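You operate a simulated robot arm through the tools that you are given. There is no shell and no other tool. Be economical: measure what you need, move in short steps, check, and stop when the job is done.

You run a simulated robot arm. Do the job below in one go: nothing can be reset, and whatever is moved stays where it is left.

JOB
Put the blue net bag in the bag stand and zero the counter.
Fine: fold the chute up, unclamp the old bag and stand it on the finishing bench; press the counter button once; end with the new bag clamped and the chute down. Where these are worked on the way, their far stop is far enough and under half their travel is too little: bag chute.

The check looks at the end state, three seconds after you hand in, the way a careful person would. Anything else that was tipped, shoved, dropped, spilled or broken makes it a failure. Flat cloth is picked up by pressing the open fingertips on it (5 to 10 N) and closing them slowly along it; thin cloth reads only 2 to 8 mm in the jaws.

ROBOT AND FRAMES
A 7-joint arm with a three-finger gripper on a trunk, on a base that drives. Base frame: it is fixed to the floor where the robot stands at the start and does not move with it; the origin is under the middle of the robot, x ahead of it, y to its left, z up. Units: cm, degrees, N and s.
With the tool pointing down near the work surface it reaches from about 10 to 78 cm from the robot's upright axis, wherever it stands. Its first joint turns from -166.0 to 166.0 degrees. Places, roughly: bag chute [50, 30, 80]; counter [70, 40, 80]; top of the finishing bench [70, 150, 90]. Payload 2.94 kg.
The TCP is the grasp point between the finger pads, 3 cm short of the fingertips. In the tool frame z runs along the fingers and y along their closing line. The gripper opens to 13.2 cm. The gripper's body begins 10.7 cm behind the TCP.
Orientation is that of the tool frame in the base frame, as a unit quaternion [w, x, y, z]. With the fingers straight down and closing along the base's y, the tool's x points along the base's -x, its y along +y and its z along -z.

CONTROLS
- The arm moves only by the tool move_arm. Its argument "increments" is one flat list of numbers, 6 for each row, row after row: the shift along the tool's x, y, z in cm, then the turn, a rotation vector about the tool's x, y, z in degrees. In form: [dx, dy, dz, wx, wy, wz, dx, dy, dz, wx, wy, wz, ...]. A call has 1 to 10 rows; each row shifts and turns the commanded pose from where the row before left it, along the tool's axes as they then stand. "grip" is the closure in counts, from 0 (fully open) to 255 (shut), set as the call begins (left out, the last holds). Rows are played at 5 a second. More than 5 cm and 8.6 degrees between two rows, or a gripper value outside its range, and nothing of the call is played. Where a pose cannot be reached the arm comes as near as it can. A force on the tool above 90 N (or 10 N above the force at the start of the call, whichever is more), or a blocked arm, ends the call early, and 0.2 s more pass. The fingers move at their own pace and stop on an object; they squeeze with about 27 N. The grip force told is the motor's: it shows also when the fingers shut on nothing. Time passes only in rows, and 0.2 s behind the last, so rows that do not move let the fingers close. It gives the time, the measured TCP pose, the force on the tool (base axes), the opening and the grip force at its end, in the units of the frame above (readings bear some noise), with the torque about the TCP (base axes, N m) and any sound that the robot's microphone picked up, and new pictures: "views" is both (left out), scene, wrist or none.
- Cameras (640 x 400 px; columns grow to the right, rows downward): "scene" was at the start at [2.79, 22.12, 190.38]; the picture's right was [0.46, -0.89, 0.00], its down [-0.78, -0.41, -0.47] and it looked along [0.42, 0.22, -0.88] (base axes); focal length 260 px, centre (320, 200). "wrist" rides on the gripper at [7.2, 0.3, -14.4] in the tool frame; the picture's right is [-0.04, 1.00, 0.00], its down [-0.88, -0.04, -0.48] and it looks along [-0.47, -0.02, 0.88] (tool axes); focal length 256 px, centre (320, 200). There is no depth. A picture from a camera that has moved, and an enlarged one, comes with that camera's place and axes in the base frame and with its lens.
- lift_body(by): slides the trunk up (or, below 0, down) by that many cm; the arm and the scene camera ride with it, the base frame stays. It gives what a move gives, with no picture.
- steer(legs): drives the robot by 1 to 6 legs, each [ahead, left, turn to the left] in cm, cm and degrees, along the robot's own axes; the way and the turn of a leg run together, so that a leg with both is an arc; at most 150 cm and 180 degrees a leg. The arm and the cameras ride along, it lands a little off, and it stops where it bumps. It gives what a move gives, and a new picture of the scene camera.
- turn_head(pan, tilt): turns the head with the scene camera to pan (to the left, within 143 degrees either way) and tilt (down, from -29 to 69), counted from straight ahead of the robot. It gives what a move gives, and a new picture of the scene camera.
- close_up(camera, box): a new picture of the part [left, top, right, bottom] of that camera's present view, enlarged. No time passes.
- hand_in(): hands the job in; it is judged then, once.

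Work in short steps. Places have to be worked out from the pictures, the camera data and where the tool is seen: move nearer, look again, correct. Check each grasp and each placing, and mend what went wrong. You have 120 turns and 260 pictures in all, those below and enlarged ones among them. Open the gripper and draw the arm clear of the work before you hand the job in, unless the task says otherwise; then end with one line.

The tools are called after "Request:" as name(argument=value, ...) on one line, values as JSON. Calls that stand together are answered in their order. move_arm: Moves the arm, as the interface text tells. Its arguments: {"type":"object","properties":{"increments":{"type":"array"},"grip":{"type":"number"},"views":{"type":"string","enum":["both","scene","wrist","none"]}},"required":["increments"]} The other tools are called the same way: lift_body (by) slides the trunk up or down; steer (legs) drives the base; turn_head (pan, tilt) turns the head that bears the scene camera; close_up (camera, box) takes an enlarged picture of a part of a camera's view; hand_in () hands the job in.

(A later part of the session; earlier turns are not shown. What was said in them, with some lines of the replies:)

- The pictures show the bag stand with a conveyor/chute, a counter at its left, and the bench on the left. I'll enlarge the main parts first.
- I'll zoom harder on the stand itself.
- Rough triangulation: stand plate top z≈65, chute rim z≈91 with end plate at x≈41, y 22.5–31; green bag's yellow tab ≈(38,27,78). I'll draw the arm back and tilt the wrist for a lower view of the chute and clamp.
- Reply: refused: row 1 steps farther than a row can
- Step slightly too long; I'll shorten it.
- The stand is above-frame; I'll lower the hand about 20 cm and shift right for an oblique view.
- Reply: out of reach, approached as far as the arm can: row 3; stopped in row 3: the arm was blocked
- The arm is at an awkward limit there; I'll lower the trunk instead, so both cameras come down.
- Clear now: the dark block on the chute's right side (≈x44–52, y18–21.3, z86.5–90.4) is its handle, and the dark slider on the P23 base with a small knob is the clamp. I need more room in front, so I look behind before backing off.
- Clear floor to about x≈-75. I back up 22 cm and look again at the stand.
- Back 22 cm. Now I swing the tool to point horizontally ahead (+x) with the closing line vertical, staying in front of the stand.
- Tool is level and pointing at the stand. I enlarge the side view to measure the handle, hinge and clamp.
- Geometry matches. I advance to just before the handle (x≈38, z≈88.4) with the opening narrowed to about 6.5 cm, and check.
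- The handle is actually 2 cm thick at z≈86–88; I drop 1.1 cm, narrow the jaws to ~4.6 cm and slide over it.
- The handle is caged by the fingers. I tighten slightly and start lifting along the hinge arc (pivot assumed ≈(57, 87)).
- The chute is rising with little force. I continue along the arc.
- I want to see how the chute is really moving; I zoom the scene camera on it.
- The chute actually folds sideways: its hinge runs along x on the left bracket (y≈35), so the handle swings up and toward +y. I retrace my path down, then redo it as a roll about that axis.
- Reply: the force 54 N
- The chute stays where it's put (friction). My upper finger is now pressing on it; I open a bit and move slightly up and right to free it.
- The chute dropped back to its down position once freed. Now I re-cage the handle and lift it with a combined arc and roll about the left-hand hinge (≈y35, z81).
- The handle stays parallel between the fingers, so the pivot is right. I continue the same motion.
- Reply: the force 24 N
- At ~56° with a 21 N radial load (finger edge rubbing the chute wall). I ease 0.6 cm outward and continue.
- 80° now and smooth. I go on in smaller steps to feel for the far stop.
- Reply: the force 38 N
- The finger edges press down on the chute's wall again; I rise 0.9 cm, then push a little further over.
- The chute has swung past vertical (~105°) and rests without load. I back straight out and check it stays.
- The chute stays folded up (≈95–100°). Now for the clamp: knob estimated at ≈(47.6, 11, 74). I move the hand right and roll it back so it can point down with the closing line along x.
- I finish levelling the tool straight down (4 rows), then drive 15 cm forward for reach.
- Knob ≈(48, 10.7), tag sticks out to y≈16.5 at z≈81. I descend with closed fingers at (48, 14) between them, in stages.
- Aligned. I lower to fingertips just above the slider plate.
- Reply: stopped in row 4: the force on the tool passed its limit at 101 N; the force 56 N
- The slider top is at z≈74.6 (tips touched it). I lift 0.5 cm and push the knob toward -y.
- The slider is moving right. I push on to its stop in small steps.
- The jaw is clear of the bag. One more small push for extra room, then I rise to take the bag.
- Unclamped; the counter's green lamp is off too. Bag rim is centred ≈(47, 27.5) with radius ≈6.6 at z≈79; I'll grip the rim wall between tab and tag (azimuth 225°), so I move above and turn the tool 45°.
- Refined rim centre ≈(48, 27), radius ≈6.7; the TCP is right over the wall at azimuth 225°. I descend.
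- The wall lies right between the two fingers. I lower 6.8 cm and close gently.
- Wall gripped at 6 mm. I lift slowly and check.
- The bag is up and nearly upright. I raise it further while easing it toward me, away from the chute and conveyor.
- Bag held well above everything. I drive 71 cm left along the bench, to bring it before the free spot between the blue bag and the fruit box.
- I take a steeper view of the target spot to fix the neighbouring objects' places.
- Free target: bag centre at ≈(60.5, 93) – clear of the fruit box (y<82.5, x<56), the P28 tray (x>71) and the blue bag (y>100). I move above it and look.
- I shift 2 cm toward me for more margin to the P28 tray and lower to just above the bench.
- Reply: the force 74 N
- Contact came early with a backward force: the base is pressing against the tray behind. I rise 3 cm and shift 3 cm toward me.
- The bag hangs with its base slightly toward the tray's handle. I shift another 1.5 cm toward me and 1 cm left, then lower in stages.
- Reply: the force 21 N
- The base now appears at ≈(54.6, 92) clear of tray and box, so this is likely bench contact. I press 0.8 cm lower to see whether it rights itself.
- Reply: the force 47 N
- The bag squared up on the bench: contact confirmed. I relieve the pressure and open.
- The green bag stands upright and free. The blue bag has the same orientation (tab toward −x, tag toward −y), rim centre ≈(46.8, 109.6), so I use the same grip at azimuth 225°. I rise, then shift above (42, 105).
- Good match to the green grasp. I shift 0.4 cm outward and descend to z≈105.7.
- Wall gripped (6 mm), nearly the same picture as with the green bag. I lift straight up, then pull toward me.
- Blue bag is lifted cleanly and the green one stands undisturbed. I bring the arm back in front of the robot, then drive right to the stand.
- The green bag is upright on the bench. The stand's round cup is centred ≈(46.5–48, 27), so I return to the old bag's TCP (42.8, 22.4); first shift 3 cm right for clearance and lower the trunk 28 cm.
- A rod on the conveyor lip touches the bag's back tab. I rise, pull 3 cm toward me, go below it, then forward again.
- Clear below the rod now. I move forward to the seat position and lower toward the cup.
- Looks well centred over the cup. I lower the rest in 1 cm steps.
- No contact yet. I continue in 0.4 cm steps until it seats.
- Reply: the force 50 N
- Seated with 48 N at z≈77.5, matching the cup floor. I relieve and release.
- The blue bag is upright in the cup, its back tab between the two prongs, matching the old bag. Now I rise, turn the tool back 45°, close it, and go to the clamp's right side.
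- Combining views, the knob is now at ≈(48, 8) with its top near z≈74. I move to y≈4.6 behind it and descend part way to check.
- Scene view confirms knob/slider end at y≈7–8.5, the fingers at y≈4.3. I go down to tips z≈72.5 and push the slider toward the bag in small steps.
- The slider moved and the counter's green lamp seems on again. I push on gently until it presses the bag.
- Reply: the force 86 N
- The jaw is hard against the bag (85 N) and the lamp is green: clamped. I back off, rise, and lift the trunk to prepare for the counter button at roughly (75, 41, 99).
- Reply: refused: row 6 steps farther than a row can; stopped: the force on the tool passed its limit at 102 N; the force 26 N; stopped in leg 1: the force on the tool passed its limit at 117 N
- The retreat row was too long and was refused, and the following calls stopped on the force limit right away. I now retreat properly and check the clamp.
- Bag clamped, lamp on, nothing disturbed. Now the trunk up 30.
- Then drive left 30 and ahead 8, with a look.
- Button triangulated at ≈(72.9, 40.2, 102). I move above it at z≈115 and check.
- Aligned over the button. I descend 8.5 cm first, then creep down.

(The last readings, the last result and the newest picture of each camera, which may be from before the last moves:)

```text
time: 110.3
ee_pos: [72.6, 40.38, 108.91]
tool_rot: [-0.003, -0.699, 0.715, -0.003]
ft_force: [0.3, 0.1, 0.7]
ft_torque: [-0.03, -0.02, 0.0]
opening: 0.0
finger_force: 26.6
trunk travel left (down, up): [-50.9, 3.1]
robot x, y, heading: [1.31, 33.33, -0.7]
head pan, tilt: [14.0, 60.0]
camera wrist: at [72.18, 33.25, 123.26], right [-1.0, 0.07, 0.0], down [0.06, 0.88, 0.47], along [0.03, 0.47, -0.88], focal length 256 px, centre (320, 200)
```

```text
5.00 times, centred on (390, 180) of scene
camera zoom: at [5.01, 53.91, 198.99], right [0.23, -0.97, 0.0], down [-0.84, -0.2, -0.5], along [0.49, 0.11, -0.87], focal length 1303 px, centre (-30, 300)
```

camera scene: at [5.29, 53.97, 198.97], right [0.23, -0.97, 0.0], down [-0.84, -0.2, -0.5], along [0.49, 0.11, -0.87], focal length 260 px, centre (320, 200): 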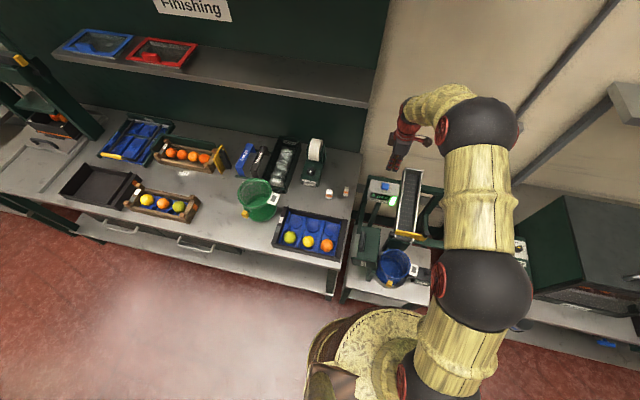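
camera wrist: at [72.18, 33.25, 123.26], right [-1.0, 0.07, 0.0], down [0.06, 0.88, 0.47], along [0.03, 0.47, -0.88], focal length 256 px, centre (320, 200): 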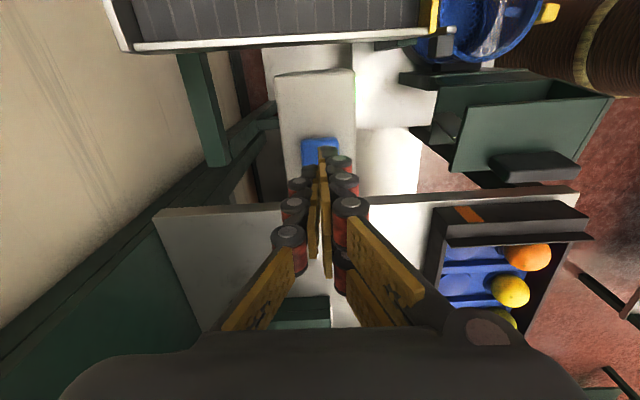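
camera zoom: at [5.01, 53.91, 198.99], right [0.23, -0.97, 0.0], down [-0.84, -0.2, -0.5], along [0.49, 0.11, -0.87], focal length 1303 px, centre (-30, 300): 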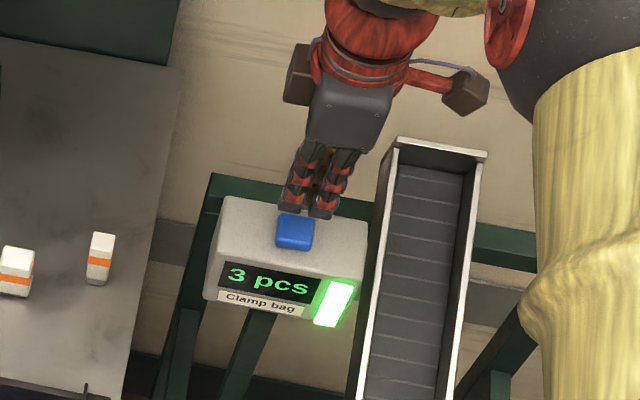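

Tips ~3 cm above the button, maybe 0.5 cm short in y. I correct and creep down.

Request:
move_arm(increments=[-0.4, 0, 0.6, 0, 0, 0, 0, 0, 0.5, 0, 0, 0, 0, 0, 0.5, 0, 0, 0, 0, 0, 0.4, 0, 0, 0, 0, 0, 0, 0, 0, 0], views="none")

Request:
close_up(camera="scene", box=[350, 140, 430, 220])

```text
time: 111.5
ee_pos: [72.63, 40.7, 106.69]
tool_rot: [-0.003, -0.699, 0.715, -0.002]
ft_force: [-0.8, 0.1, 0.3]
ft_torque: [0.0, -0.01, 0.01]
opening: 0.0
finger_force: 26.5
trunk travel left (down, up): [-50.9, 3.1]
robot x, y, heading: [1.21, 33.17, -0.8]
head pan, tilt: [14.0, 60.0]
```

```text
5.00 times, centred on (390, 180) of scene
camera zoom: at [5.1, 53.92, 198.98], right [0.23, -0.97, 0.0], down [-0.84, -0.2, -0.5], along [0.49, 0.11, -0.87], focal length 1303 px, centre (-30, 300)
```

zoom: 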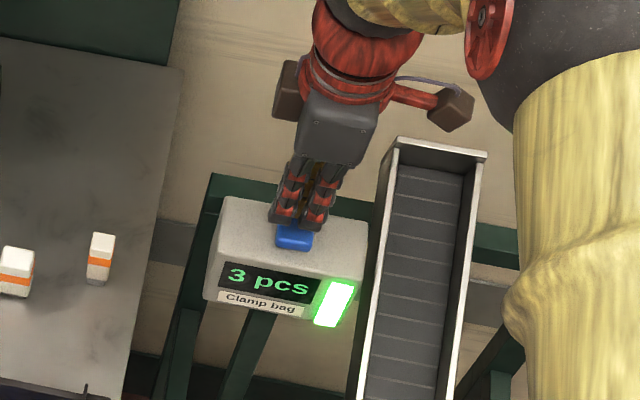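

Just above the button, well centred. I creep on in 0.3 cm steps.

Request:
move_arm(increments=[0, 0, 0.3, 0, 0, 0, 0, 0, 0.3, 0, 0, 0, 0, 0, 0.3, 0, 0, 0, 0, 0, 0, 0, 0, 0], views="none")

Request:
close_up(camera="scene", box=[350, 140, 430, 220])

```text
time: 112.5
ee_pos: [72.83, 40.7, 105.97]
tool_rot: [-0.003, -0.698, 0.716, -0.002]
ft_force: [0.6, 0.3, 0.3]
ft_torque: [-0.01, -0.02, -0.01]
opening: 0.01
finger_force: 27.2
trunk travel left (down, up): [-50.9, 3.1]
robot x, y, heading: [1.3, 33.31, -0.8]
head pan, tilt: [14.0, 60.0]
```

```text
5.00 times, centred on (390, 180) of scene
camera zoom: at [5.1, 53.92, 198.98], right [0.23, -0.97, 0.0], down [-0.84, -0.2, -0.5], along [0.49, 0.11, -0.87], focal length 1303 px, centre (-30, 300)
```

zoom: 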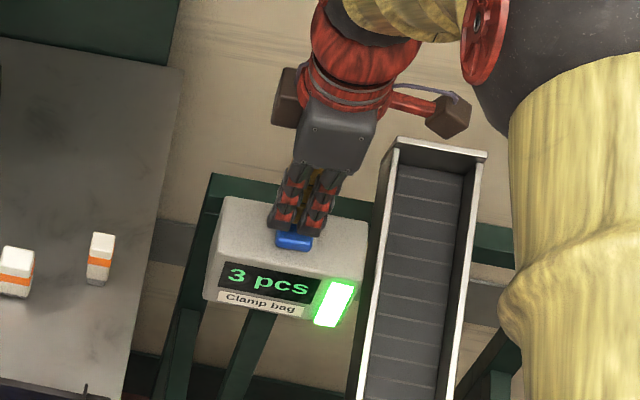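

Request:
move_arm(increments=[0, 0, 0.3, 0, 0, 0, 0, 0, 0.3, 0, 0, 0, 0, 0, 0.2, 0, 0, 0, 0, 0, 0, 0, 0, 0], views="none")

Request:
close_up(camera="scene", box=[350, 140, 430, 220])

```text
time: 113.5
ee_pos: [72.77, 40.58, 105.18]
tool_rot: [-0.003, -0.699, 0.716, -0.002]
ft_force: [1.1, 0.9, 1.8]
ft_torque: [0.05, -0.01, 0.0]
opening: 0.59
finger_force: 28.6
trunk travel left (down, up): [-50.9, 3.1]
robot x, y, heading: [1.54, 33.35, -0.7]
head pan, tilt: [14.0, 60.0]
heard: click
```

```text
5.00 times, centred on (390, 180) of scene
camera zoom: at [5.09, 53.92, 198.98], right [0.23, -0.97, 0.0], down [-0.84, -0.2, -0.5], along [0.49, 0.11, -0.87], focal length 1303 px, centre (-30, 300)
```

zoom: 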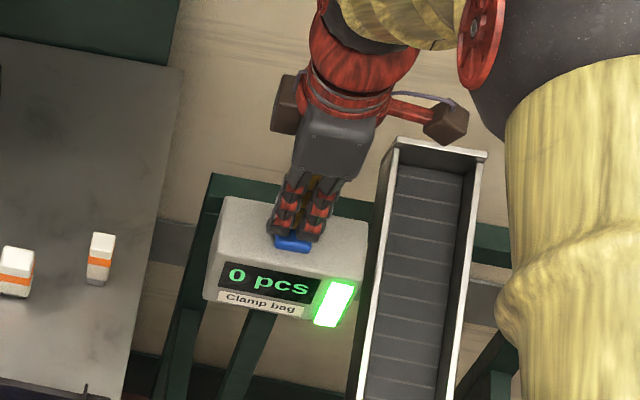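

Click heard and the display reads 0 pcs. I lift straight up off the button.

Request:
move_arm(increments=[0, 0, -1, 0, 0, 0, 0, 0, -3, 0, 0, 0, 0, 0, -4.5, 0, 0, 0, 0, 0, -4.5, 0, 0, 0, 0, 0, -4.5, 0, 0, 0], views="none")

Request:
close_up(camera="scene", box=[340, 140, 460, 300])

```text
time: 114.7
ee_pos: [72.63, 40.63, 122.56]
tool_rot: [-0.003, -0.698, 0.716, -0.002]
ft_force: [-1.1, -0.7, -0.4]
ft_torque: [-0.01, -0.06, 0.0]
opening: 0.0
finger_force: 28.9
trunk travel left (down, up): [-50.9, 3.1]
robot x, y, heading: [1.55, 33.26, -1.0]
head pan, tilt: [14.0, 60.0]
```

```text
2.50 times, centred on (400, 220) of scene
camera zoom: at [4.96, 53.91, 198.98], right [0.23, -0.97, 0.0], down [-0.84, -0.2, -0.5], along [0.49, 0.11, -0.87], focal length 651 px, centre (120, 150)
```

zoom: 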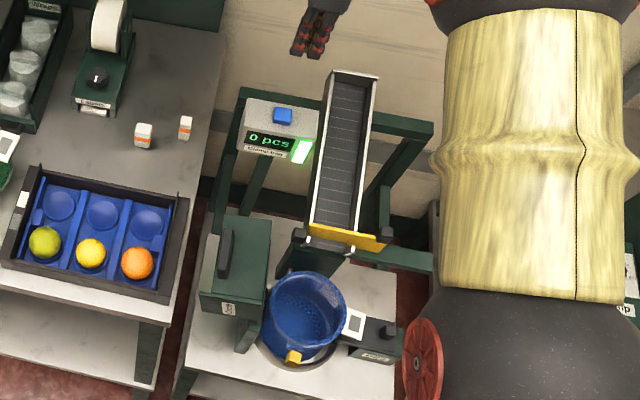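

Counter zeroed, the button sprang back. Now the chute: back off 22 cm first, then retract and turn the hand at this height.

Request:
steer(legs=[[-22, 0, 1]])

```text
time: 116.4
ee_pos: [50.71, 42.08, 122.71]
tool_rot: [-0.003, -0.705, 0.709, -0.003]
ft_force: [-0.6, -0.3, -0.3]
ft_torque: [0.01, -0.06, 0.02]
opening: 0.0
finger_force: 28.8
trunk travel left (down, up): [-50.9, 3.1]
robot x, y, heading: [-20.68, 33.04, 0.2]
head pan, tilt: [14.0, 60.0]
camera scene: at [-17.39, 54.08, 198.99], right [0.25, -0.97, 0.0], down [-0.84, -0.21, -0.5], along [0.49, 0.12, -0.87], focal length 260 px, centre (320, 200)
```

scene: 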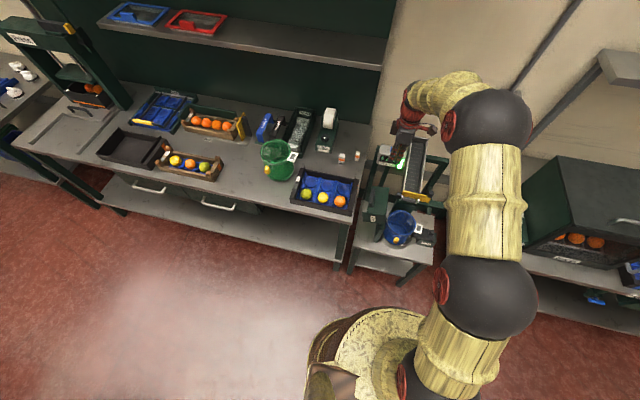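

Request:
move_arm(increments=[0, 4.8, 0, 0, 0, 0, 0, 4.8, 0, 0, 0, 0, 0, 4.8, 0, 0, 0, 0, 0, 4.8, 0, 0, 0, 0, 0, 4, 0, 8.2, 0, 0, 0, 0, 0, 8.2, 0, 0, 0, 0, 0, 8.2, 0, 0, 0, 0, 0, 8.2, 0, 0, 0, 0, 0, 8.2, 0, 0, 0, 0, 0, 8.2, 0, 0], grip=160, views="none")

Request:
move_arm(increments=[0, 0, 0, 8.2, 0, 0, 0, 0, 0, 8.2, 0, 0, 0, 0, 0, 8.2, 0, 0, 0, 0, 0, 8.2, 0, 0, 0, 0, 0, 8, 0, 0, 0, 0, 0, 0, 0, -8.2, 0, 0, 0, 0, 0, -8.2, 0, 0, 0, 0, 0, -8.2, 0, 0, 0, 0, 0, -8.2, 0, 0, 0, 0, 0, -8.2], views="none")

Request:
move_arm(increments=[0, 0, 0, 0, 0, -8.2, 0, 0, 0, 0, 0, -8.2, 0, 0, 0, 0, 0, -8.2, 0, 0, 0, 0, 0, -8.2, 0, 0, 0, 0, 0, -8.2, 0, 0, 0, 0, 0, -8.2, 0, 0, 0, 0, 0, -8.2, 0, 0, 0, 0, 0, -8.2])

```text
time: 118.6
ee_pos: [27.72, 41.98, 122.39]
tool_rot: [0.289, -0.635, 0.654, -0.294]
ft_force: [2.5, 3.7, 1.9]
ft_torque: [-0.19, 0.35, -0.22]
opening: 4.9
finger_force: 0.1
trunk travel left (down, up): [-50.9, 3.1]
robot x, y, heading: [-20.55, 33.5, 0.2]
head pan, tilt: [14.0, 60.0]
```

```text
time: 120.8
ee_pos: [27.57, 42.14, 122.37]
tool_rot: [-0.289, 0.644, -0.292, 0.646]
ft_force: [-0.1, 0.5, 0.5]
ft_torque: [0.0, -0.01, -0.02]
opening: 4.93
finger_force: 0.0
trunk travel left (down, up): [-50.9, 3.1]
robot x, y, heading: [-20.76, 32.91, 0.1]
head pan, tilt: [14.0, 60.0]
```

```text
time: 122.6
ee_pos: [27.6, 42.18, 122.59]
tool_rot: [0.107, 0.7, 0.103, 0.699]
ft_force: [-0.2, -0.5, -0.3]
ft_torque: [0.03, 0.02, 0.0]
opening: 4.94
finger_force: 0.0
trunk travel left (down, up): [-50.9, 3.1]
robot x, y, heading: [-20.54, 33.49, 0.2]
head pan, tilt: [14.0, 60.0]
camera scene: at [-17.17, 54.09, 198.98], right [0.25, -0.97, 0.0], down [-0.84, -0.21, -0.5], along [0.48, 0.12, -0.87], focal length 260 px, centre (320, 200)
camera wrist: at [13.16, 44.24, 129.54], right [-0.01, -0.97, 0.25], down [-0.48, -0.22, -0.85], along [0.88, -0.13, -0.46], focal length 256 px, centre (320, 200)
```

scene: 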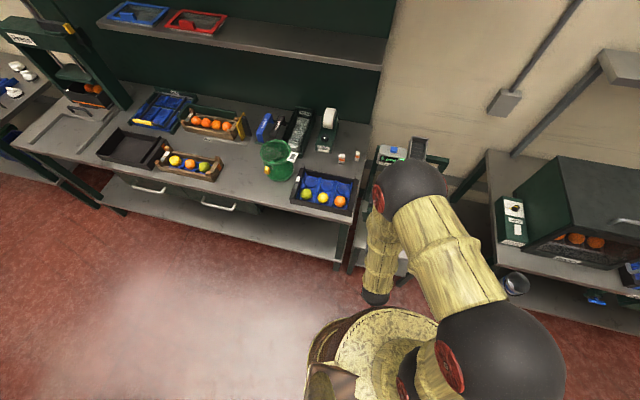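
wrist: 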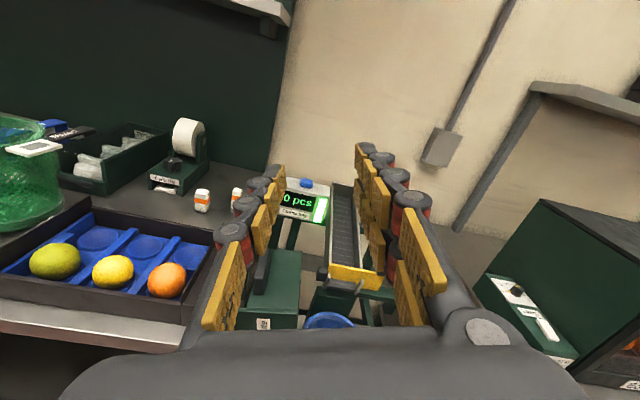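

Orientation matches the pose used before. I lower the trunk 26 cm to bring the hand level with the folded handle.

Request:
lift_body(by=-26)

Request:
close_up(camera="wrist", box=[160, 100, 480, 340])

Request:
close_up(camera="scene", box=[270, 120, 470, 320])

```text
time: 125.3
ee_pos: [27.58, 42.26, 96.48]
tool_rot: [0.106, 0.7, 0.103, 0.699]
ft_force: [0.1, 0.1, 1.0]
ft_torque: [-0.02, 0.03, 0.0]
opening: 4.89
finger_force: 0.0
trunk travel left (down, up): [-24.9, 29.1]
robot x, y, heading: [-20.7, 33.5, 0.5]
head pan, tilt: [14.0, 60.0]
```

```text
1.67 times, centred on (320, 220) of wrist
camera zoom: at [13.14, 44.22, 103.56], right [-0.01, -0.97, 0.25], down [-0.48, -0.22, -0.85], along [0.88, -0.12, -0.46], focal length 427 px, centre (320, 167)
```

zoom: 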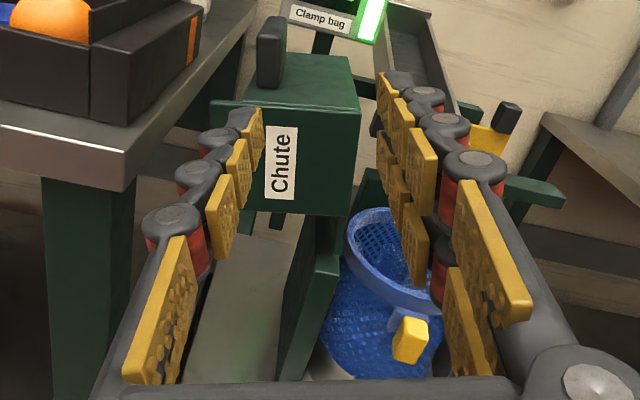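

```text
2.00 times, centred on (370, 220) of scene
camera zoom: at [-17.2, 54.08, 172.99], right [0.25, -0.97, 0.0], down [-0.84, -0.21, -0.5], along [0.48, 0.12, -0.87], focal length 521 px, centre (220, 160)
```

zoom: 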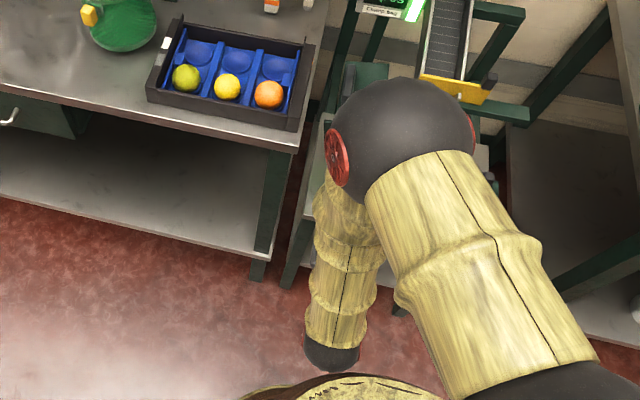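

Handle measured at ≈(44+, 45.7, 95.5), tilted ≈107°. I line up (y≈45.6, z≈96) and advance to x≈38.

Request:
move_arm(increments=[0.5, -3.4, 0, 0, 0, 0, 0, 0, 3.5, 0, 0, 0, 0, 0, 3.5, 0, 0, 0, 0, 0, 3.3, 0, 0, 0], views="wrist")

Request:
close_up(camera="wrist", box=[200, 80, 440, 280])

```text
time: 126.3
ee_pos: [37.92, 45.39, 95.86]
tool_rot: [0.106, 0.7, 0.103, 0.699]
ft_force: [-0.4, -0.4, 0.9]
ft_torque: [0.0, -0.01, 0.0]
opening: 4.91
finger_force: 0.0
trunk travel left (down, up): [-24.9, 29.1]
robot x, y, heading: [-20.58, 32.93, 0.3]
head pan, tilt: [14.0, 60.0]
camera wrist: at [23.52, 47.36, 102.9], right [0.0, -0.97, 0.25], down [-0.48, -0.22, -0.85], along [0.88, -0.12, -0.46], focal length 256 px, centre (320, 200)
```

wrist: 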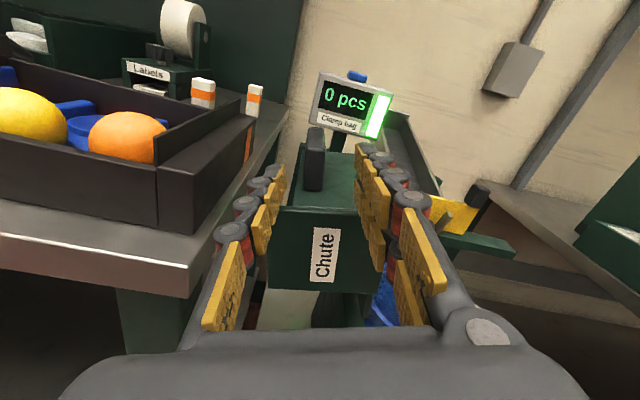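

```text
2.00 times, centred on (320, 180) of wrist
camera zoom: at [23.52, 47.36, 102.9], right [0.0, -0.97, 0.25], down [-0.48, -0.22, -0.85], along [0.88, -0.12, -0.46], focal length 512 px, centre (320, 240)
```

zoom: 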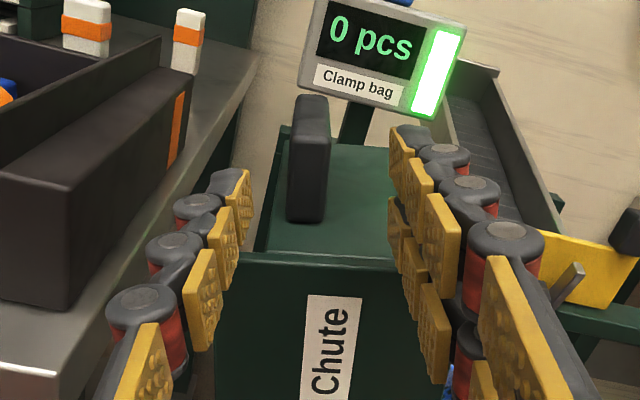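

The handle lies between the fingers. I advance to x≈45.7.

Request:
move_arm(increments=[0, -0.3, 2.6, 0, 0, 0, 0, 0, 2.6, 0, 0, 0, 0, 0, 2.6, 0, 0, 0, 0, 0, 0, 0, 0, 0], views="wrist")

Request:
close_up(camera="wrist", box=[200, 80, 440, 280])

```text
time: 127.3
ee_pos: [45.7, 45.67, 95.69]
tool_rot: [0.106, 0.7, 0.102, 0.699]
ft_force: [0.2, 0.6, 0.4]
ft_torque: [0.0, 0.02, 0.01]
opening: 4.9
finger_force: 0.0
trunk travel left (down, up): [-24.9, 29.1]
robot x, y, heading: [-20.53, 33.12, 0.5]
head pan, tilt: [14.0, 60.0]
camera wrist: at [31.35, 47.71, 102.69], right [-0.01, -0.97, 0.25], down [-0.48, -0.22, -0.85], along [0.88, -0.12, -0.46], focal length 256 px, centre (320, 200)
```

wrist: 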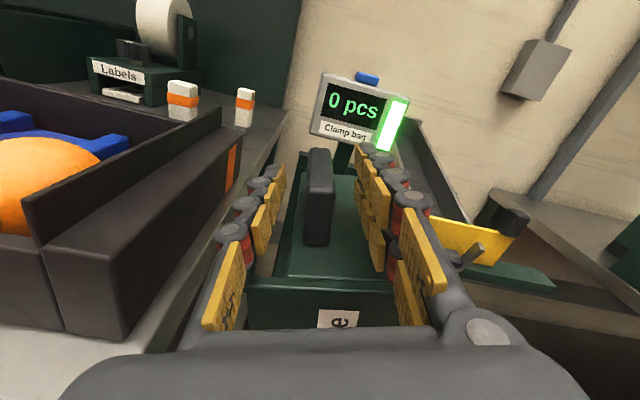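

```text
2.00 times, centred on (320, 180) of wrist
camera zoom: at [31.35, 47.71, 102.69], right [-0.01, -0.97, 0.25], down [-0.48, -0.22, -0.85], along [0.88, -0.12, -0.46], focal length 512 px, centre (320, 240)
```

zoom: 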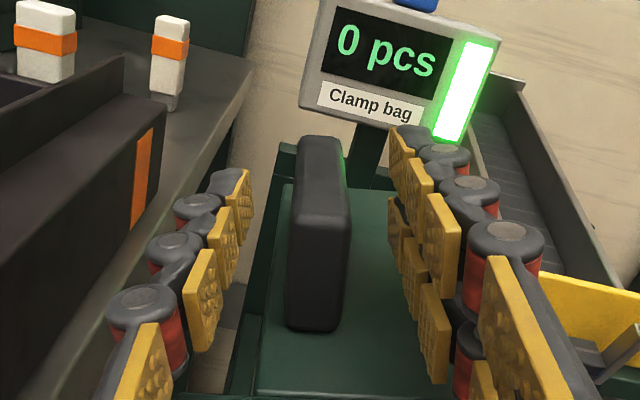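

Handle is caged. I narrow the jaws and swing it back down along the reverse arc, first 32°.

Request:
move_arm(increments=[-0.5, 0, 0, 0, 0, 0, 0.67, 2.27, 0, 0, 0, 8, 0.67, 2.27, 0, 0, 0, 8, 0.67, 2.27, 0, 0, 0, 8, 0.67, 2.27, 0, 0, 0, 8, 0, 0, 0, 0, 0, 0], grip=185, views="wrist")

```text
time: 128.7
ee_pos: [45.16, 41.62, 98.86]
tool_rot: [-0.042, 0.705, -0.059, 0.705]
ft_force: [-0.4, 1.8, -0.1]
ft_torque: [0.04, -0.03, 0.01]
opening: 3.7
finger_force: 0.3
out of reach, approached as far as the arm can: row 3, 4, 5
trunk travel left (down, up): [-24.9, 29.1]
robot x, y, heading: [-20.2, 33.18, 0.4]
head pan, tilt: [14.0, 60.0]
camera wrist: at [30.79, 40.82, 106.0], right [-0.02, -0.98, -0.19], down [-0.47, 0.17, -0.86], along [0.88, 0.07, -0.47], focal length 256 px, centre (320, 200)
```

wrist: 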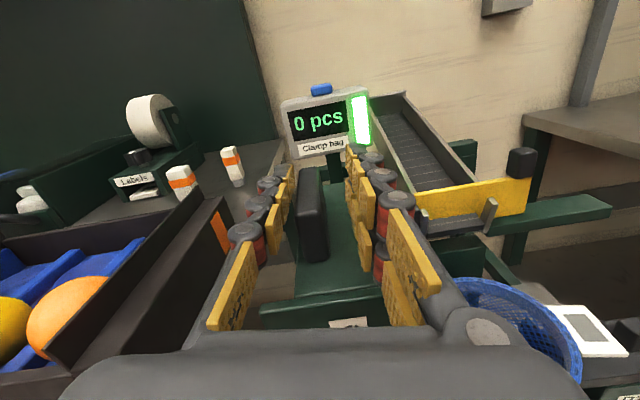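

The arm runs into a wrist limit from this stance (robot too far left). I step back two rows, withdraw straight, and will redo it from the stance used when lifting (robot y≈0).

Request:
move_arm(increments=[-0.98, -2.16, 0, 0, 0, -8, -0.98, -2.16, 0, 0, 0, -8, 0, 0, 0, 0, 0, 0, 0, 0, -3.5, 0, 0, 0, 0, 0, -3.5, 0, 0, 0, 0, 0, -3.5, 0, 0, 0, 0, 0, -3.5, 0, 0, 0, 0, 0, -4, 0, 0, 0])

Request:
close_up(camera="scene", box=[300, 100, 460, 280])

```text
time: 130.5
ee_pos: [26.86, 46.49, 97.53]
tool_rot: [0.052, 0.706, 0.045, 0.705]
ft_force: [0.1, -1.0, 0.0]
ft_torque: [0.01, 0.0, 0.01]
opening: 3.62
finger_force: 0.1
trunk travel left (down, up): [-24.9, 29.1]
robot x, y, heading: [-20.67, 33.07, 0.3]
head pan, tilt: [14.0, 60.0]
camera scene: at [-17.2, 54.08, 172.98], right [0.25, -0.97, 0.0], down [-0.84, -0.21, -0.5], along [0.48, 0.12, -0.87], focal length 260 px, centre (320, 200)
camera wrist: at [12.56, 47.27, 104.61], right [-0.01, -1.0, 0.09], down [-0.48, -0.08, -0.88], along [0.88, -0.05, -0.47], focal length 256 px, centre (320, 200)
```

scene: 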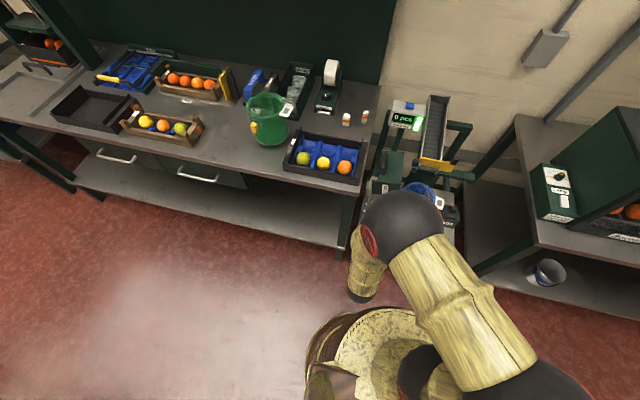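
wrist: 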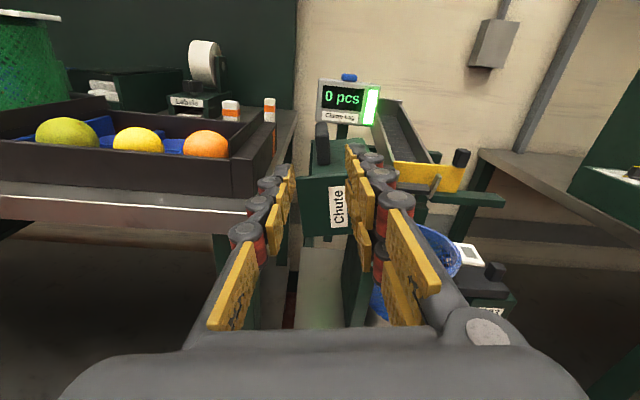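

```text
2.22 times, centred on (380, 190) of scene
camera zoom: at [-17.2, 54.08, 172.98], right [0.25, -0.97, 0.0], down [-0.84, -0.21, -0.5], along [0.48, 0.12, -0.87], focal length 579 px, centre (187, 222)
```

zoom: 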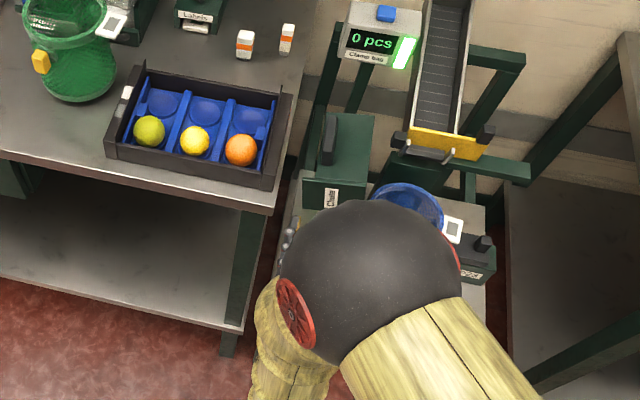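

Chute still up. I drive right 33 cm to the earlier stance.

Request:
steer(legs=[[0, -33, 0]])

```text
time: 132.6
ee_pos: [27.16, 13.97, 97.33]
tool_rot: [0.054, 0.706, 0.042, 0.705]
ft_force: [-0.1, 0.3, 0.2]
ft_torque: [0.02, 0.02, 0.02]
opening: 3.63
finger_force: 0.0
trunk travel left (down, up): [-24.9, 29.1]
robot x, y, heading: [-21.07, 1.25, 0.1]
head pan, tilt: [14.0, 60.0]
camera scene: at [-16.99, 22.08, 172.98], right [0.24, -0.97, 0.0], down [-0.84, -0.21, -0.5], along [0.49, 0.12, -0.87], focal length 260 px, centre (320, 200)
```

scene: 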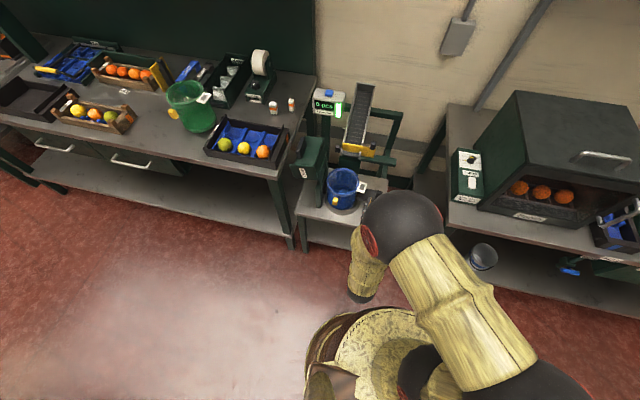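

I shift the hand left to in front of the folded chute and set the roll back to ≈107°.

Request:
move_arm(increments=[0.42, -4.45, 0, 0, 0, 0, 0.42, -4.45, 0, 0, 0, 0, 0.42, -4.45, 0, 0, 0, 0, 0.42, -4.45, 0, 0, 0, 0, 0.42, -4.45, 0, 0, 0, 0, 0.42, -4.45, 0, 0, 0, 0, 0.42, -4.45, 0, 0, 0, 0, 0, 0, 0, 0, 0, -4.5, 0, 0, 0, 0, 0, -4.5], grip=160)

Request:
close_up(camera="wrist", box=[200, 80, 440, 280])

```text
time: 134.6
ee_pos: [27.41, 45.22, 96.07]
tool_rot: [0.11, 0.701, 0.097, 0.698]
ft_force: [0.9, -0.1, -0.3]
ft_torque: [0.02, 0.02, -0.02]
opening: 4.93
finger_force: 0.0
trunk travel left (down, up): [-24.9, 29.1]
robot x, y, heading: [-20.34, 1.35, -0.3]
head pan, tilt: [14.0, 60.0]
camera scene: at [-16.98, 22.08, 172.98], right [0.24, -0.97, 0.0], down [-0.84, -0.21, -0.5], along [0.49, 0.12, -0.87], focal length 260 px, centre (320, 200)
camera wrist: at [13.13, 47.39, 103.12], right [-0.02, -0.97, 0.25], down [-0.48, -0.21, -0.85], along [0.88, -0.13, -0.46], focal length 256 px, centre (320, 200)
```

scene: 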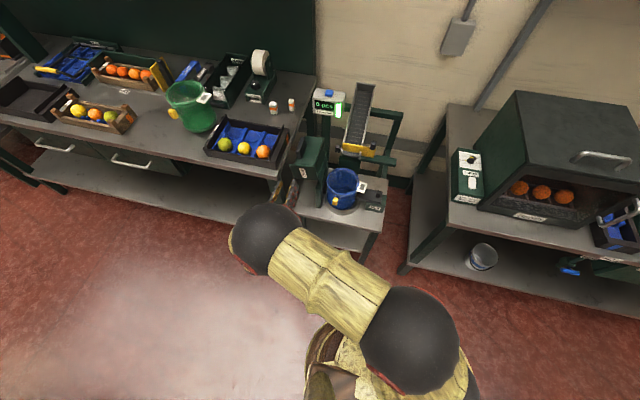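
wrist: 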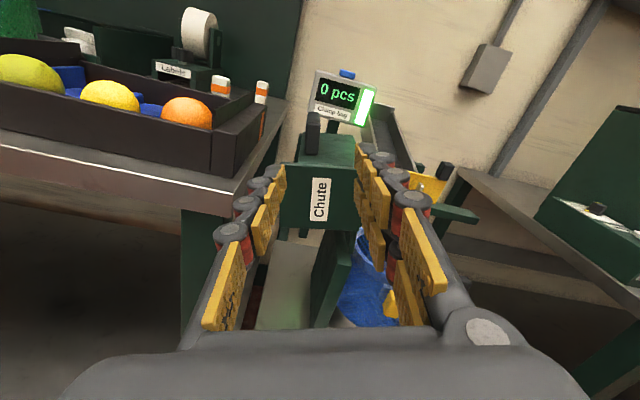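

```text
2.00 times, centred on (320, 180) of wrist
camera zoom: at [13.13, 47.39, 103.12], right [-0.02, -0.97, 0.25], down [-0.48, -0.21, -0.85], along [0.88, -0.13, -0.46], focal length 512 px, centre (320, 240)
```

zoom: 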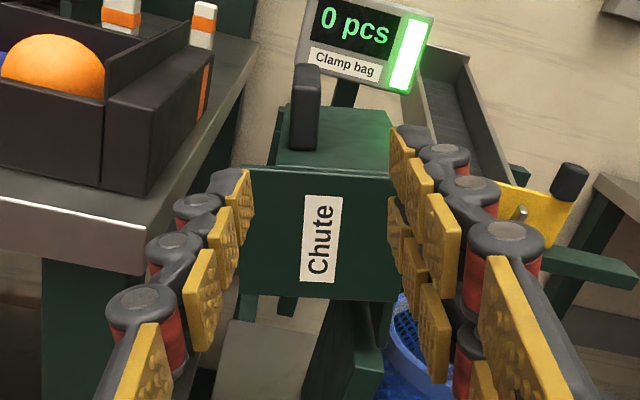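

Same view as before. I advance over the handle.

Request:
move_arm(increments=[0, -0.3, 3.6, 0, 0, 0, 0, 0, 3.6, 0, 0, 0, 0, 0, 3.5, 0, 0, 0, 0, 0, 2.6, 0, 0, 0, 0, 0, 2.6, 0, 0, 0, 0, 0, 2.4, 0, 0, 0, 0, 0, 0, 0, 0, 0], views="wrist")

```text
time: 136.2
ee_pos: [45.69, 45.12, 95.59]
tool_rot: [0.11, 0.701, 0.098, 0.698]
ft_force: [-0.1, -0.5, -0.8]
ft_torque: [0.0, -0.01, -0.03]
opening: 4.93
finger_force: 0.0
trunk travel left (down, up): [-24.9, 29.1]
robot x, y, heading: [-20.52, 1.25, -0.4]
head pan, tilt: [14.0, 60.0]
camera wrist: at [31.37, 47.28, 102.68], right [-0.02, -0.97, 0.25], down [-0.48, -0.21, -0.85], along [0.88, -0.13, -0.46], focal length 256 px, centre (320, 200)
```

wrist: 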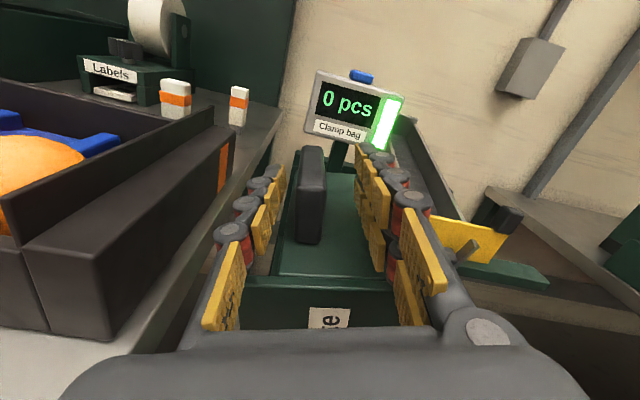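

Caged again. I swing the first 32° of the reverse arc.

Request:
move_arm(increments=[-0.3, 0, 0, 0, 0, 0, 0.67, 2.27, 0, 0, 0, 8, 0.67, 2.27, 0, 0, 0, 8, 0.67, 2.27, 0, 0, 0, 8, 0.67, 2.27, 0, 0, 0, 8, 0, 0, 0, 0, 0, 0], grip=185, views="wrist")

```text
time: 137.6
ee_pos: [45.93, 36.32, 99.02]
tool_rot: [-0.089, 0.7, -0.099, 0.701]
ft_force: [-0.2, 0.2, 0.6]
ft_torque: [-0.03, -0.01, 0.01]
opening: 3.6
finger_force: 0.0
trunk travel left (down, up): [-24.9, 29.1]
robot x, y, heading: [-20.49, 1.52, -0.1]
head pan, tilt: [14.0, 60.0]
camera wrist: at [31.42, 34.51, 105.97], right [-0.02, -0.95, -0.3], down [-0.47, 0.28, -0.84], along [0.88, 0.13, -0.45], focal length 256 px, centre (320, 200)
```

wrist: 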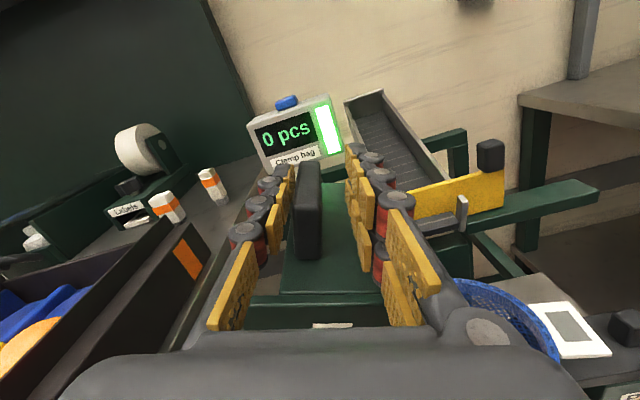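

Working well now (~75°). I ease 0.6 cm inward for better overlap and continue.

Request:
move_arm(increments=[-0.6, 0, 0, 0, 0, 0, 0.67, 2.2, 0, 0, 0, 8, 0.67, 2.2, 0, 0, 0, 8, 0.67, 2.2, 0, 0, 0, 8, 0.67, 2.2, 0, 0, 0, 8, 0, 0, 0, 0, 0, 0])

```text
time: 139.0
ee_pos: [45.64, 27.6, 96.66]
tool_rot: [-0.277, 0.646, -0.289, 0.65]
ft_force: [-0.1, -2.0, -1.2]
ft_torque: [0.04, 0.0, -0.05]
opening: 3.69
finger_force: 0.7
trunk travel left (down, up): [-24.9, 29.1]
robot x, y, heading: [-20.31, 1.11, 0.2]
head pan, tilt: [14.0, 60.0]
camera scene: at [-16.96, 22.08, 172.98], right [0.24, -0.97, 0.0], down [-0.84, -0.21, -0.5], along [0.49, 0.12, -0.87], focal length 260 px, centre (320, 200)
camera wrist: at [31.19, 22.47, 101.39], right [-0.01, -0.65, -0.76], down [-0.47, 0.68, -0.57], along [0.89, 0.35, -0.31], focal length 256 px, centre (320, 200)
```

scene: 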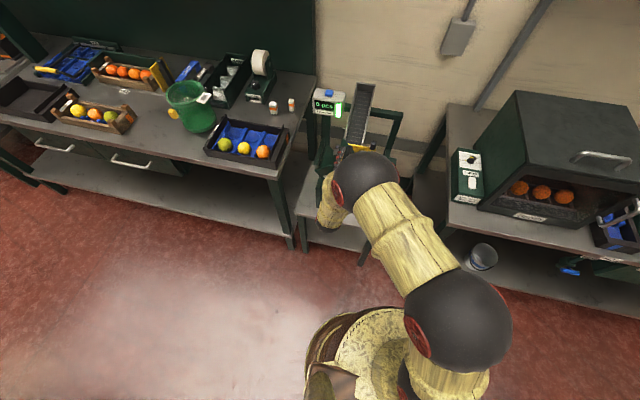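
wrist: 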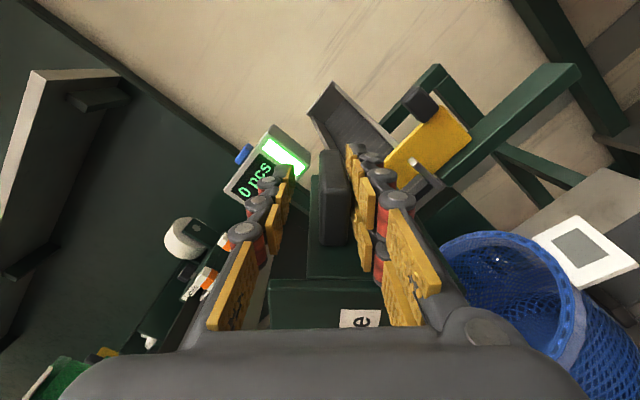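

The handle now rests on the lower finger at ~43°. I continue down.

Request:
move_arm(increments=[0.67, 2.2, 0, 0, 0, 8, 0.67, 2.2, 0, 0, 0, 8, 0.67, 2.2, 0, 0, 0, 8, 0.67, 2.2, 0, 0, 0, 8, 0, 0, 0, 0, 0, 0])

```text
time: 140.2
ee_pos: [45.64, 20.75, 90.39]
tool_rot: [-0.445, 0.542, -0.456, 0.548]
ft_force: [-0.4, 0.2, -1.5]
ft_torque: [0.05, 0.04, 0.01]
opening: 3.71
finger_force: 1.1
trunk travel left (down, up): [-24.9, 29.1]
robot x, y, heading: [-20.53, 1.42, 0.1]
head pan, tilt: [14.0, 60.0]
camera scene: at [-16.95, 22.09, 172.98], right [0.24, -0.97, 0.0], down [-0.84, -0.21, -0.5], along [0.49, 0.12, -0.87], focal length 260 px, centre (320, 200)
camera wrist: at [31.21, 13.92, 91.62], right [0.0, -0.14, -0.99], down [-0.46, 0.88, -0.13], along [0.89, 0.46, -0.07], focal length 256 px, centre (320, 200)
```

scene: 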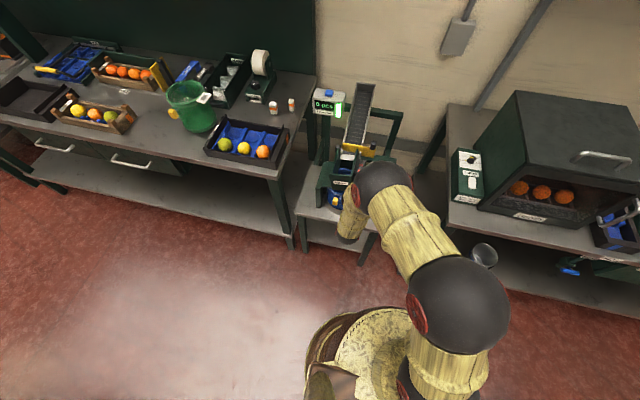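
wrist: 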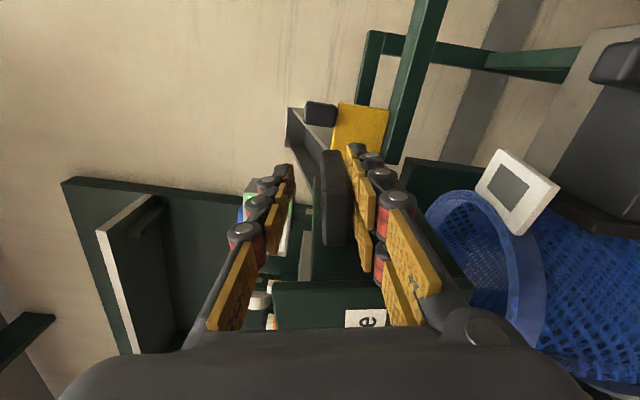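

About 11° left. I finish in two smaller rows plus a little more.

Request:
move_arm(increments=[0.45, 1.5, 0, 0, 0, 5.5, 0.45, 1.5, 0, 0, 0, 5.5, 0, 0.5, 0, 0, 0, 0, 0, 0, 0, 0, 0, 0])

Request:
close_up(camera="wrist", box=[220, 80, 460, 260])

```text
time: 141.2
ee_pos: [45.38, 19.72, 87.32]
tool_rot: [0.496, -0.496, 0.505, -0.503]
ft_force: [0.8, -0.2, 0.7]
ft_torque: [-0.01, -0.01, -0.02]
opening: 3.65
finger_force: 0.0
trunk travel left (down, up): [-24.9, 29.1]
robot x, y, heading: [-20.79, 1.54, -0.0]
head pan, tilt: [14.0, 60.0]
camera scene: at [-16.97, 22.1, 172.98], right [0.24, -0.97, 0.0], down [-0.84, -0.21, -0.5], along [0.49, 0.12, -0.87], focal length 260 px, centre (320, 200)
camera wrist: at [30.93, 12.77, 87.09], right [0.0, 0.05, -1.0], down [-0.46, 0.89, 0.04], along [0.89, 0.46, 0.02], focal length 256 px, centre (320, 200)
```

scene: 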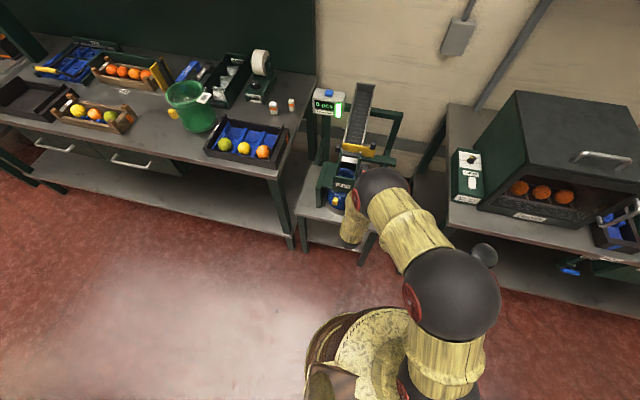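
wrist: 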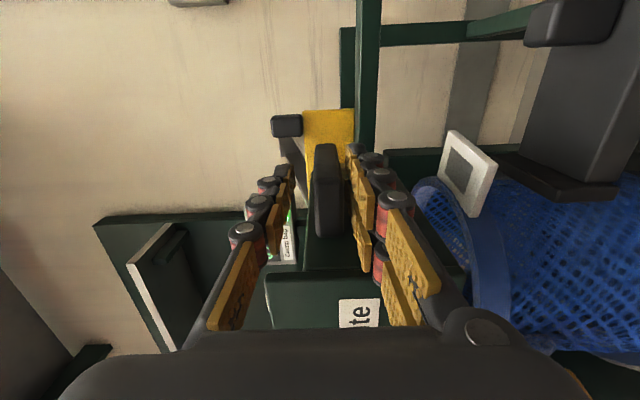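

```text
2.22 times, centred on (340, 170) of wrist
camera zoom: at [30.93, 12.77, 87.09], right [0.0, 0.05, -1.0], down [-0.46, 0.89, 0.04], along [0.89, 0.46, 0.02], focal length 569 px, centre (276, 267)
```

zoom: 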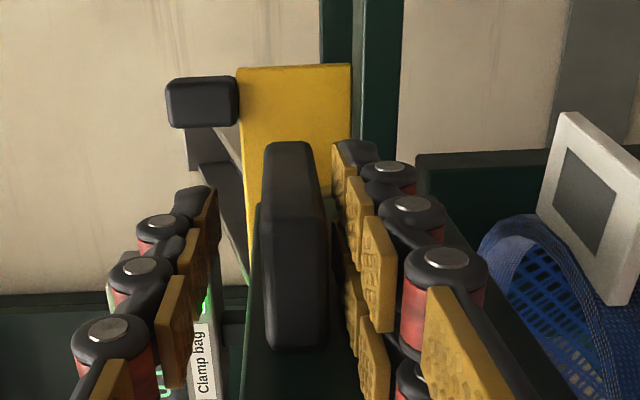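

The handle is free of the lower finger, so the chute rests on its stop. I press lightly down 0.8 cm with the upper finger to confirm, then withdraw.

Request:
move_arm(increments=[0, 0.4, 0, 0, 0, 0, 0, 0.4, 0, 0, 0, 0, 0, 0, 0, 0, 0, 0], views="wrist")

```text
time: 142.0
ee_pos: [45.48, 19.65, 86.7]
tool_rot: [0.496, -0.495, 0.505, -0.504]
ft_force: [-0.5, 0.2, -0.7]
ft_torque: [-0.01, 0.0, -0.02]
opening: 3.61
finger_force: 0.0
trunk travel left (down, up): [-24.9, 29.1]
robot x, y, heading: [-20.66, 1.27, -0.2]
head pan, tilt: [14.0, 60.0]
camera wrist: at [30.98, 12.76, 86.35], right [0.0, 0.05, -1.0], down [-0.46, 0.89, 0.04], along [0.89, 0.46, 0.02], focal length 256 px, centre (320, 200)
```

wrist: 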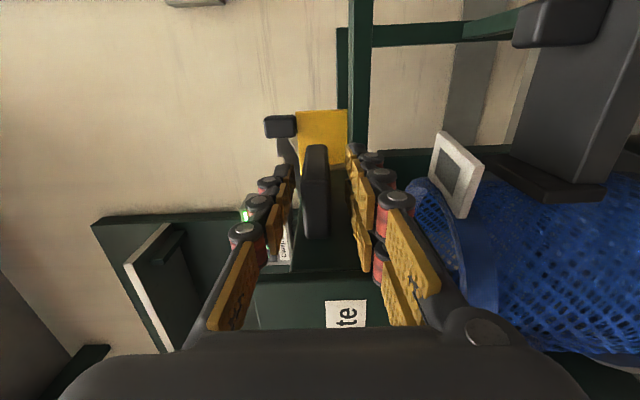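

The handle stayed as I lowered: the chute is on its stop. I withdraw straight back and open the gripper.

Request:
move_arm(increments=[0, -0.3, -3, 0, 0, 0, 0, 0, -4, 0, 0, 0, 0, 0, -4.5, 0, 0, 0, 0, 0, -4.5, 0, 0, 0, 2, -3, -2, 0, 0, 0, 2, -3, -2, 0, 0, 0, 0, 0, 0, 0, 0, 0], grip=100)

Request:
close_up(camera="wrist", box=[300, 0, 640, 260])

Request:
close_up(camera="scene", box=[290, 70, 410, 240])

Request:
close_up(camera="scene", box=[40, 30, 310, 190])

```text
time: 143.6
ee_pos: [25.27, 16.29, 92.95]
tool_rot: [0.497, -0.496, 0.504, -0.503]
ft_force: [-0.5, 0.8, -0.3]
ft_torque: [0.0, 0.05, -0.03]
opening: 8.04
finger_force: 0.1
trunk travel left (down, up): [-24.9, 29.1]
robot x, y, heading: [-20.77, 1.43, -0.2]
head pan, tilt: [14.0, 60.0]
camera scene: at [-17.03, 22.07, 172.98], right [0.24, -0.97, 0.0], down [-0.84, -0.21, -0.5], along [0.49, 0.12, -0.87], focal length 260 px, centre (320, 200)
camera wrist: at [10.86, 9.26, 92.63], right [0.0, 0.05, -1.0], down [-0.46, 0.89, 0.04], along [0.89, 0.46, 0.02], focal length 256 px, centre (320, 200)
```

scene: 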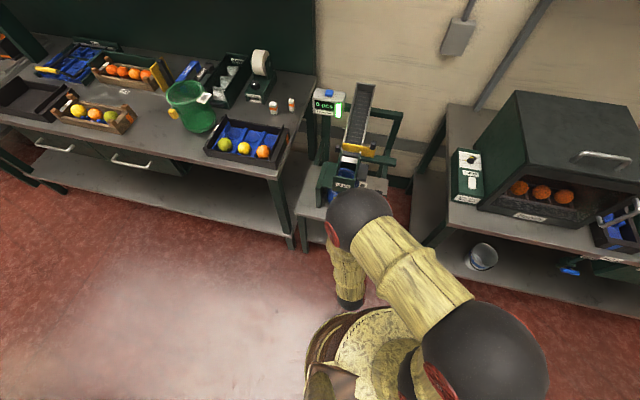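
wrist: 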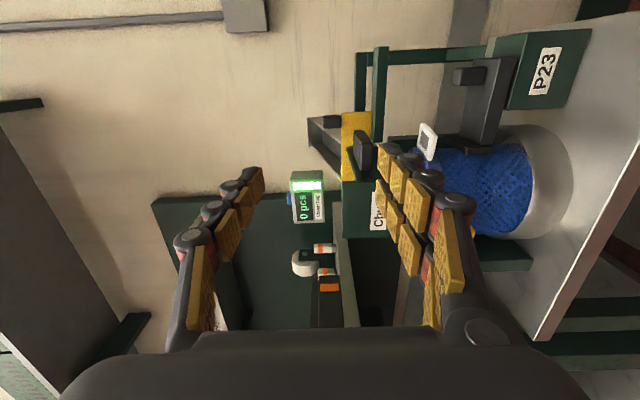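

```text
1.54 times, centred on (470, 130) of wrist
camera zoom: at [10.86, 9.26, 92.63], right [0.0, 0.05, -1.0], down [-0.46, 0.89, 0.04], along [0.89, 0.46, 0.02], focal length 394 px, centre (89, 308)
```

zoom: 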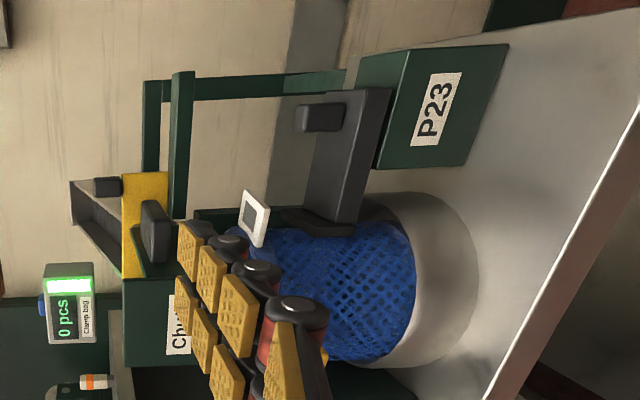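

```text
2.35 times, centred on (350, 155) of scene
camera zoom: at [-17.03, 22.07, 172.98], right [0.24, -0.97, 0.0], down [-0.84, -0.21, -0.5], along [0.49, 0.12, -0.87], focal length 613 px, centre (249, 306)
```

zoom: 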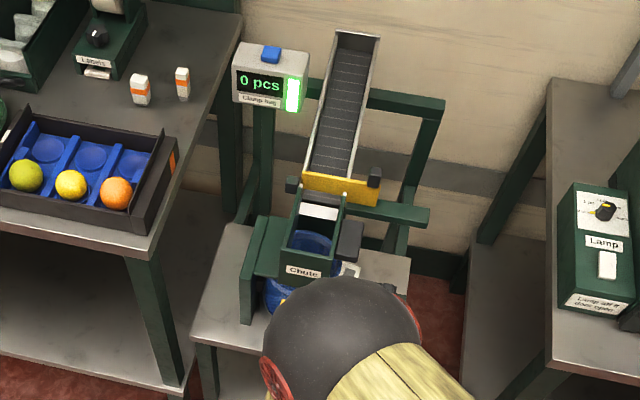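

```text
2.37 times, centred on (175, 110) of scene
camera zoom: at [-17.03, 22.07, 172.98], right [0.24, -0.97, 0.0], down [-0.84, -0.21, -0.5], along [0.49, 0.12, -0.87], focal length 618 px, centre (664, 413)
```

zoom: 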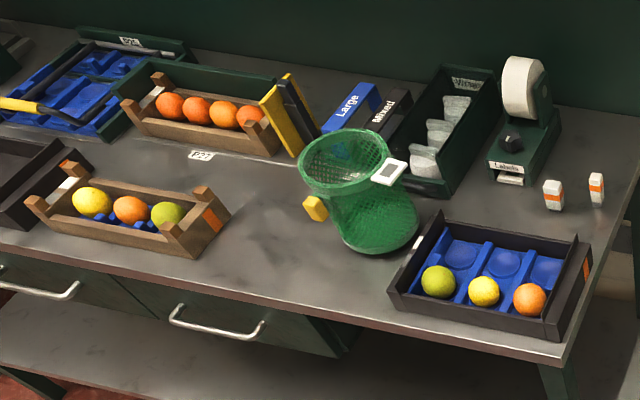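

Everything checks out: the chute is down, the blue bag is clamped with the lamp green, the counter reads 0 pcs, and the green bag stands on the bench. The gripper is open and clear of the stand, so I hand in.

Request:
hand_in()

```text
The job is handed in.
```

The blue bag is clamped in the stand with the chute down, the counter reads 0 pcs after one press, and the old green bag stands on the finishing bench; I saw nothing else disturbed in the last pictures.
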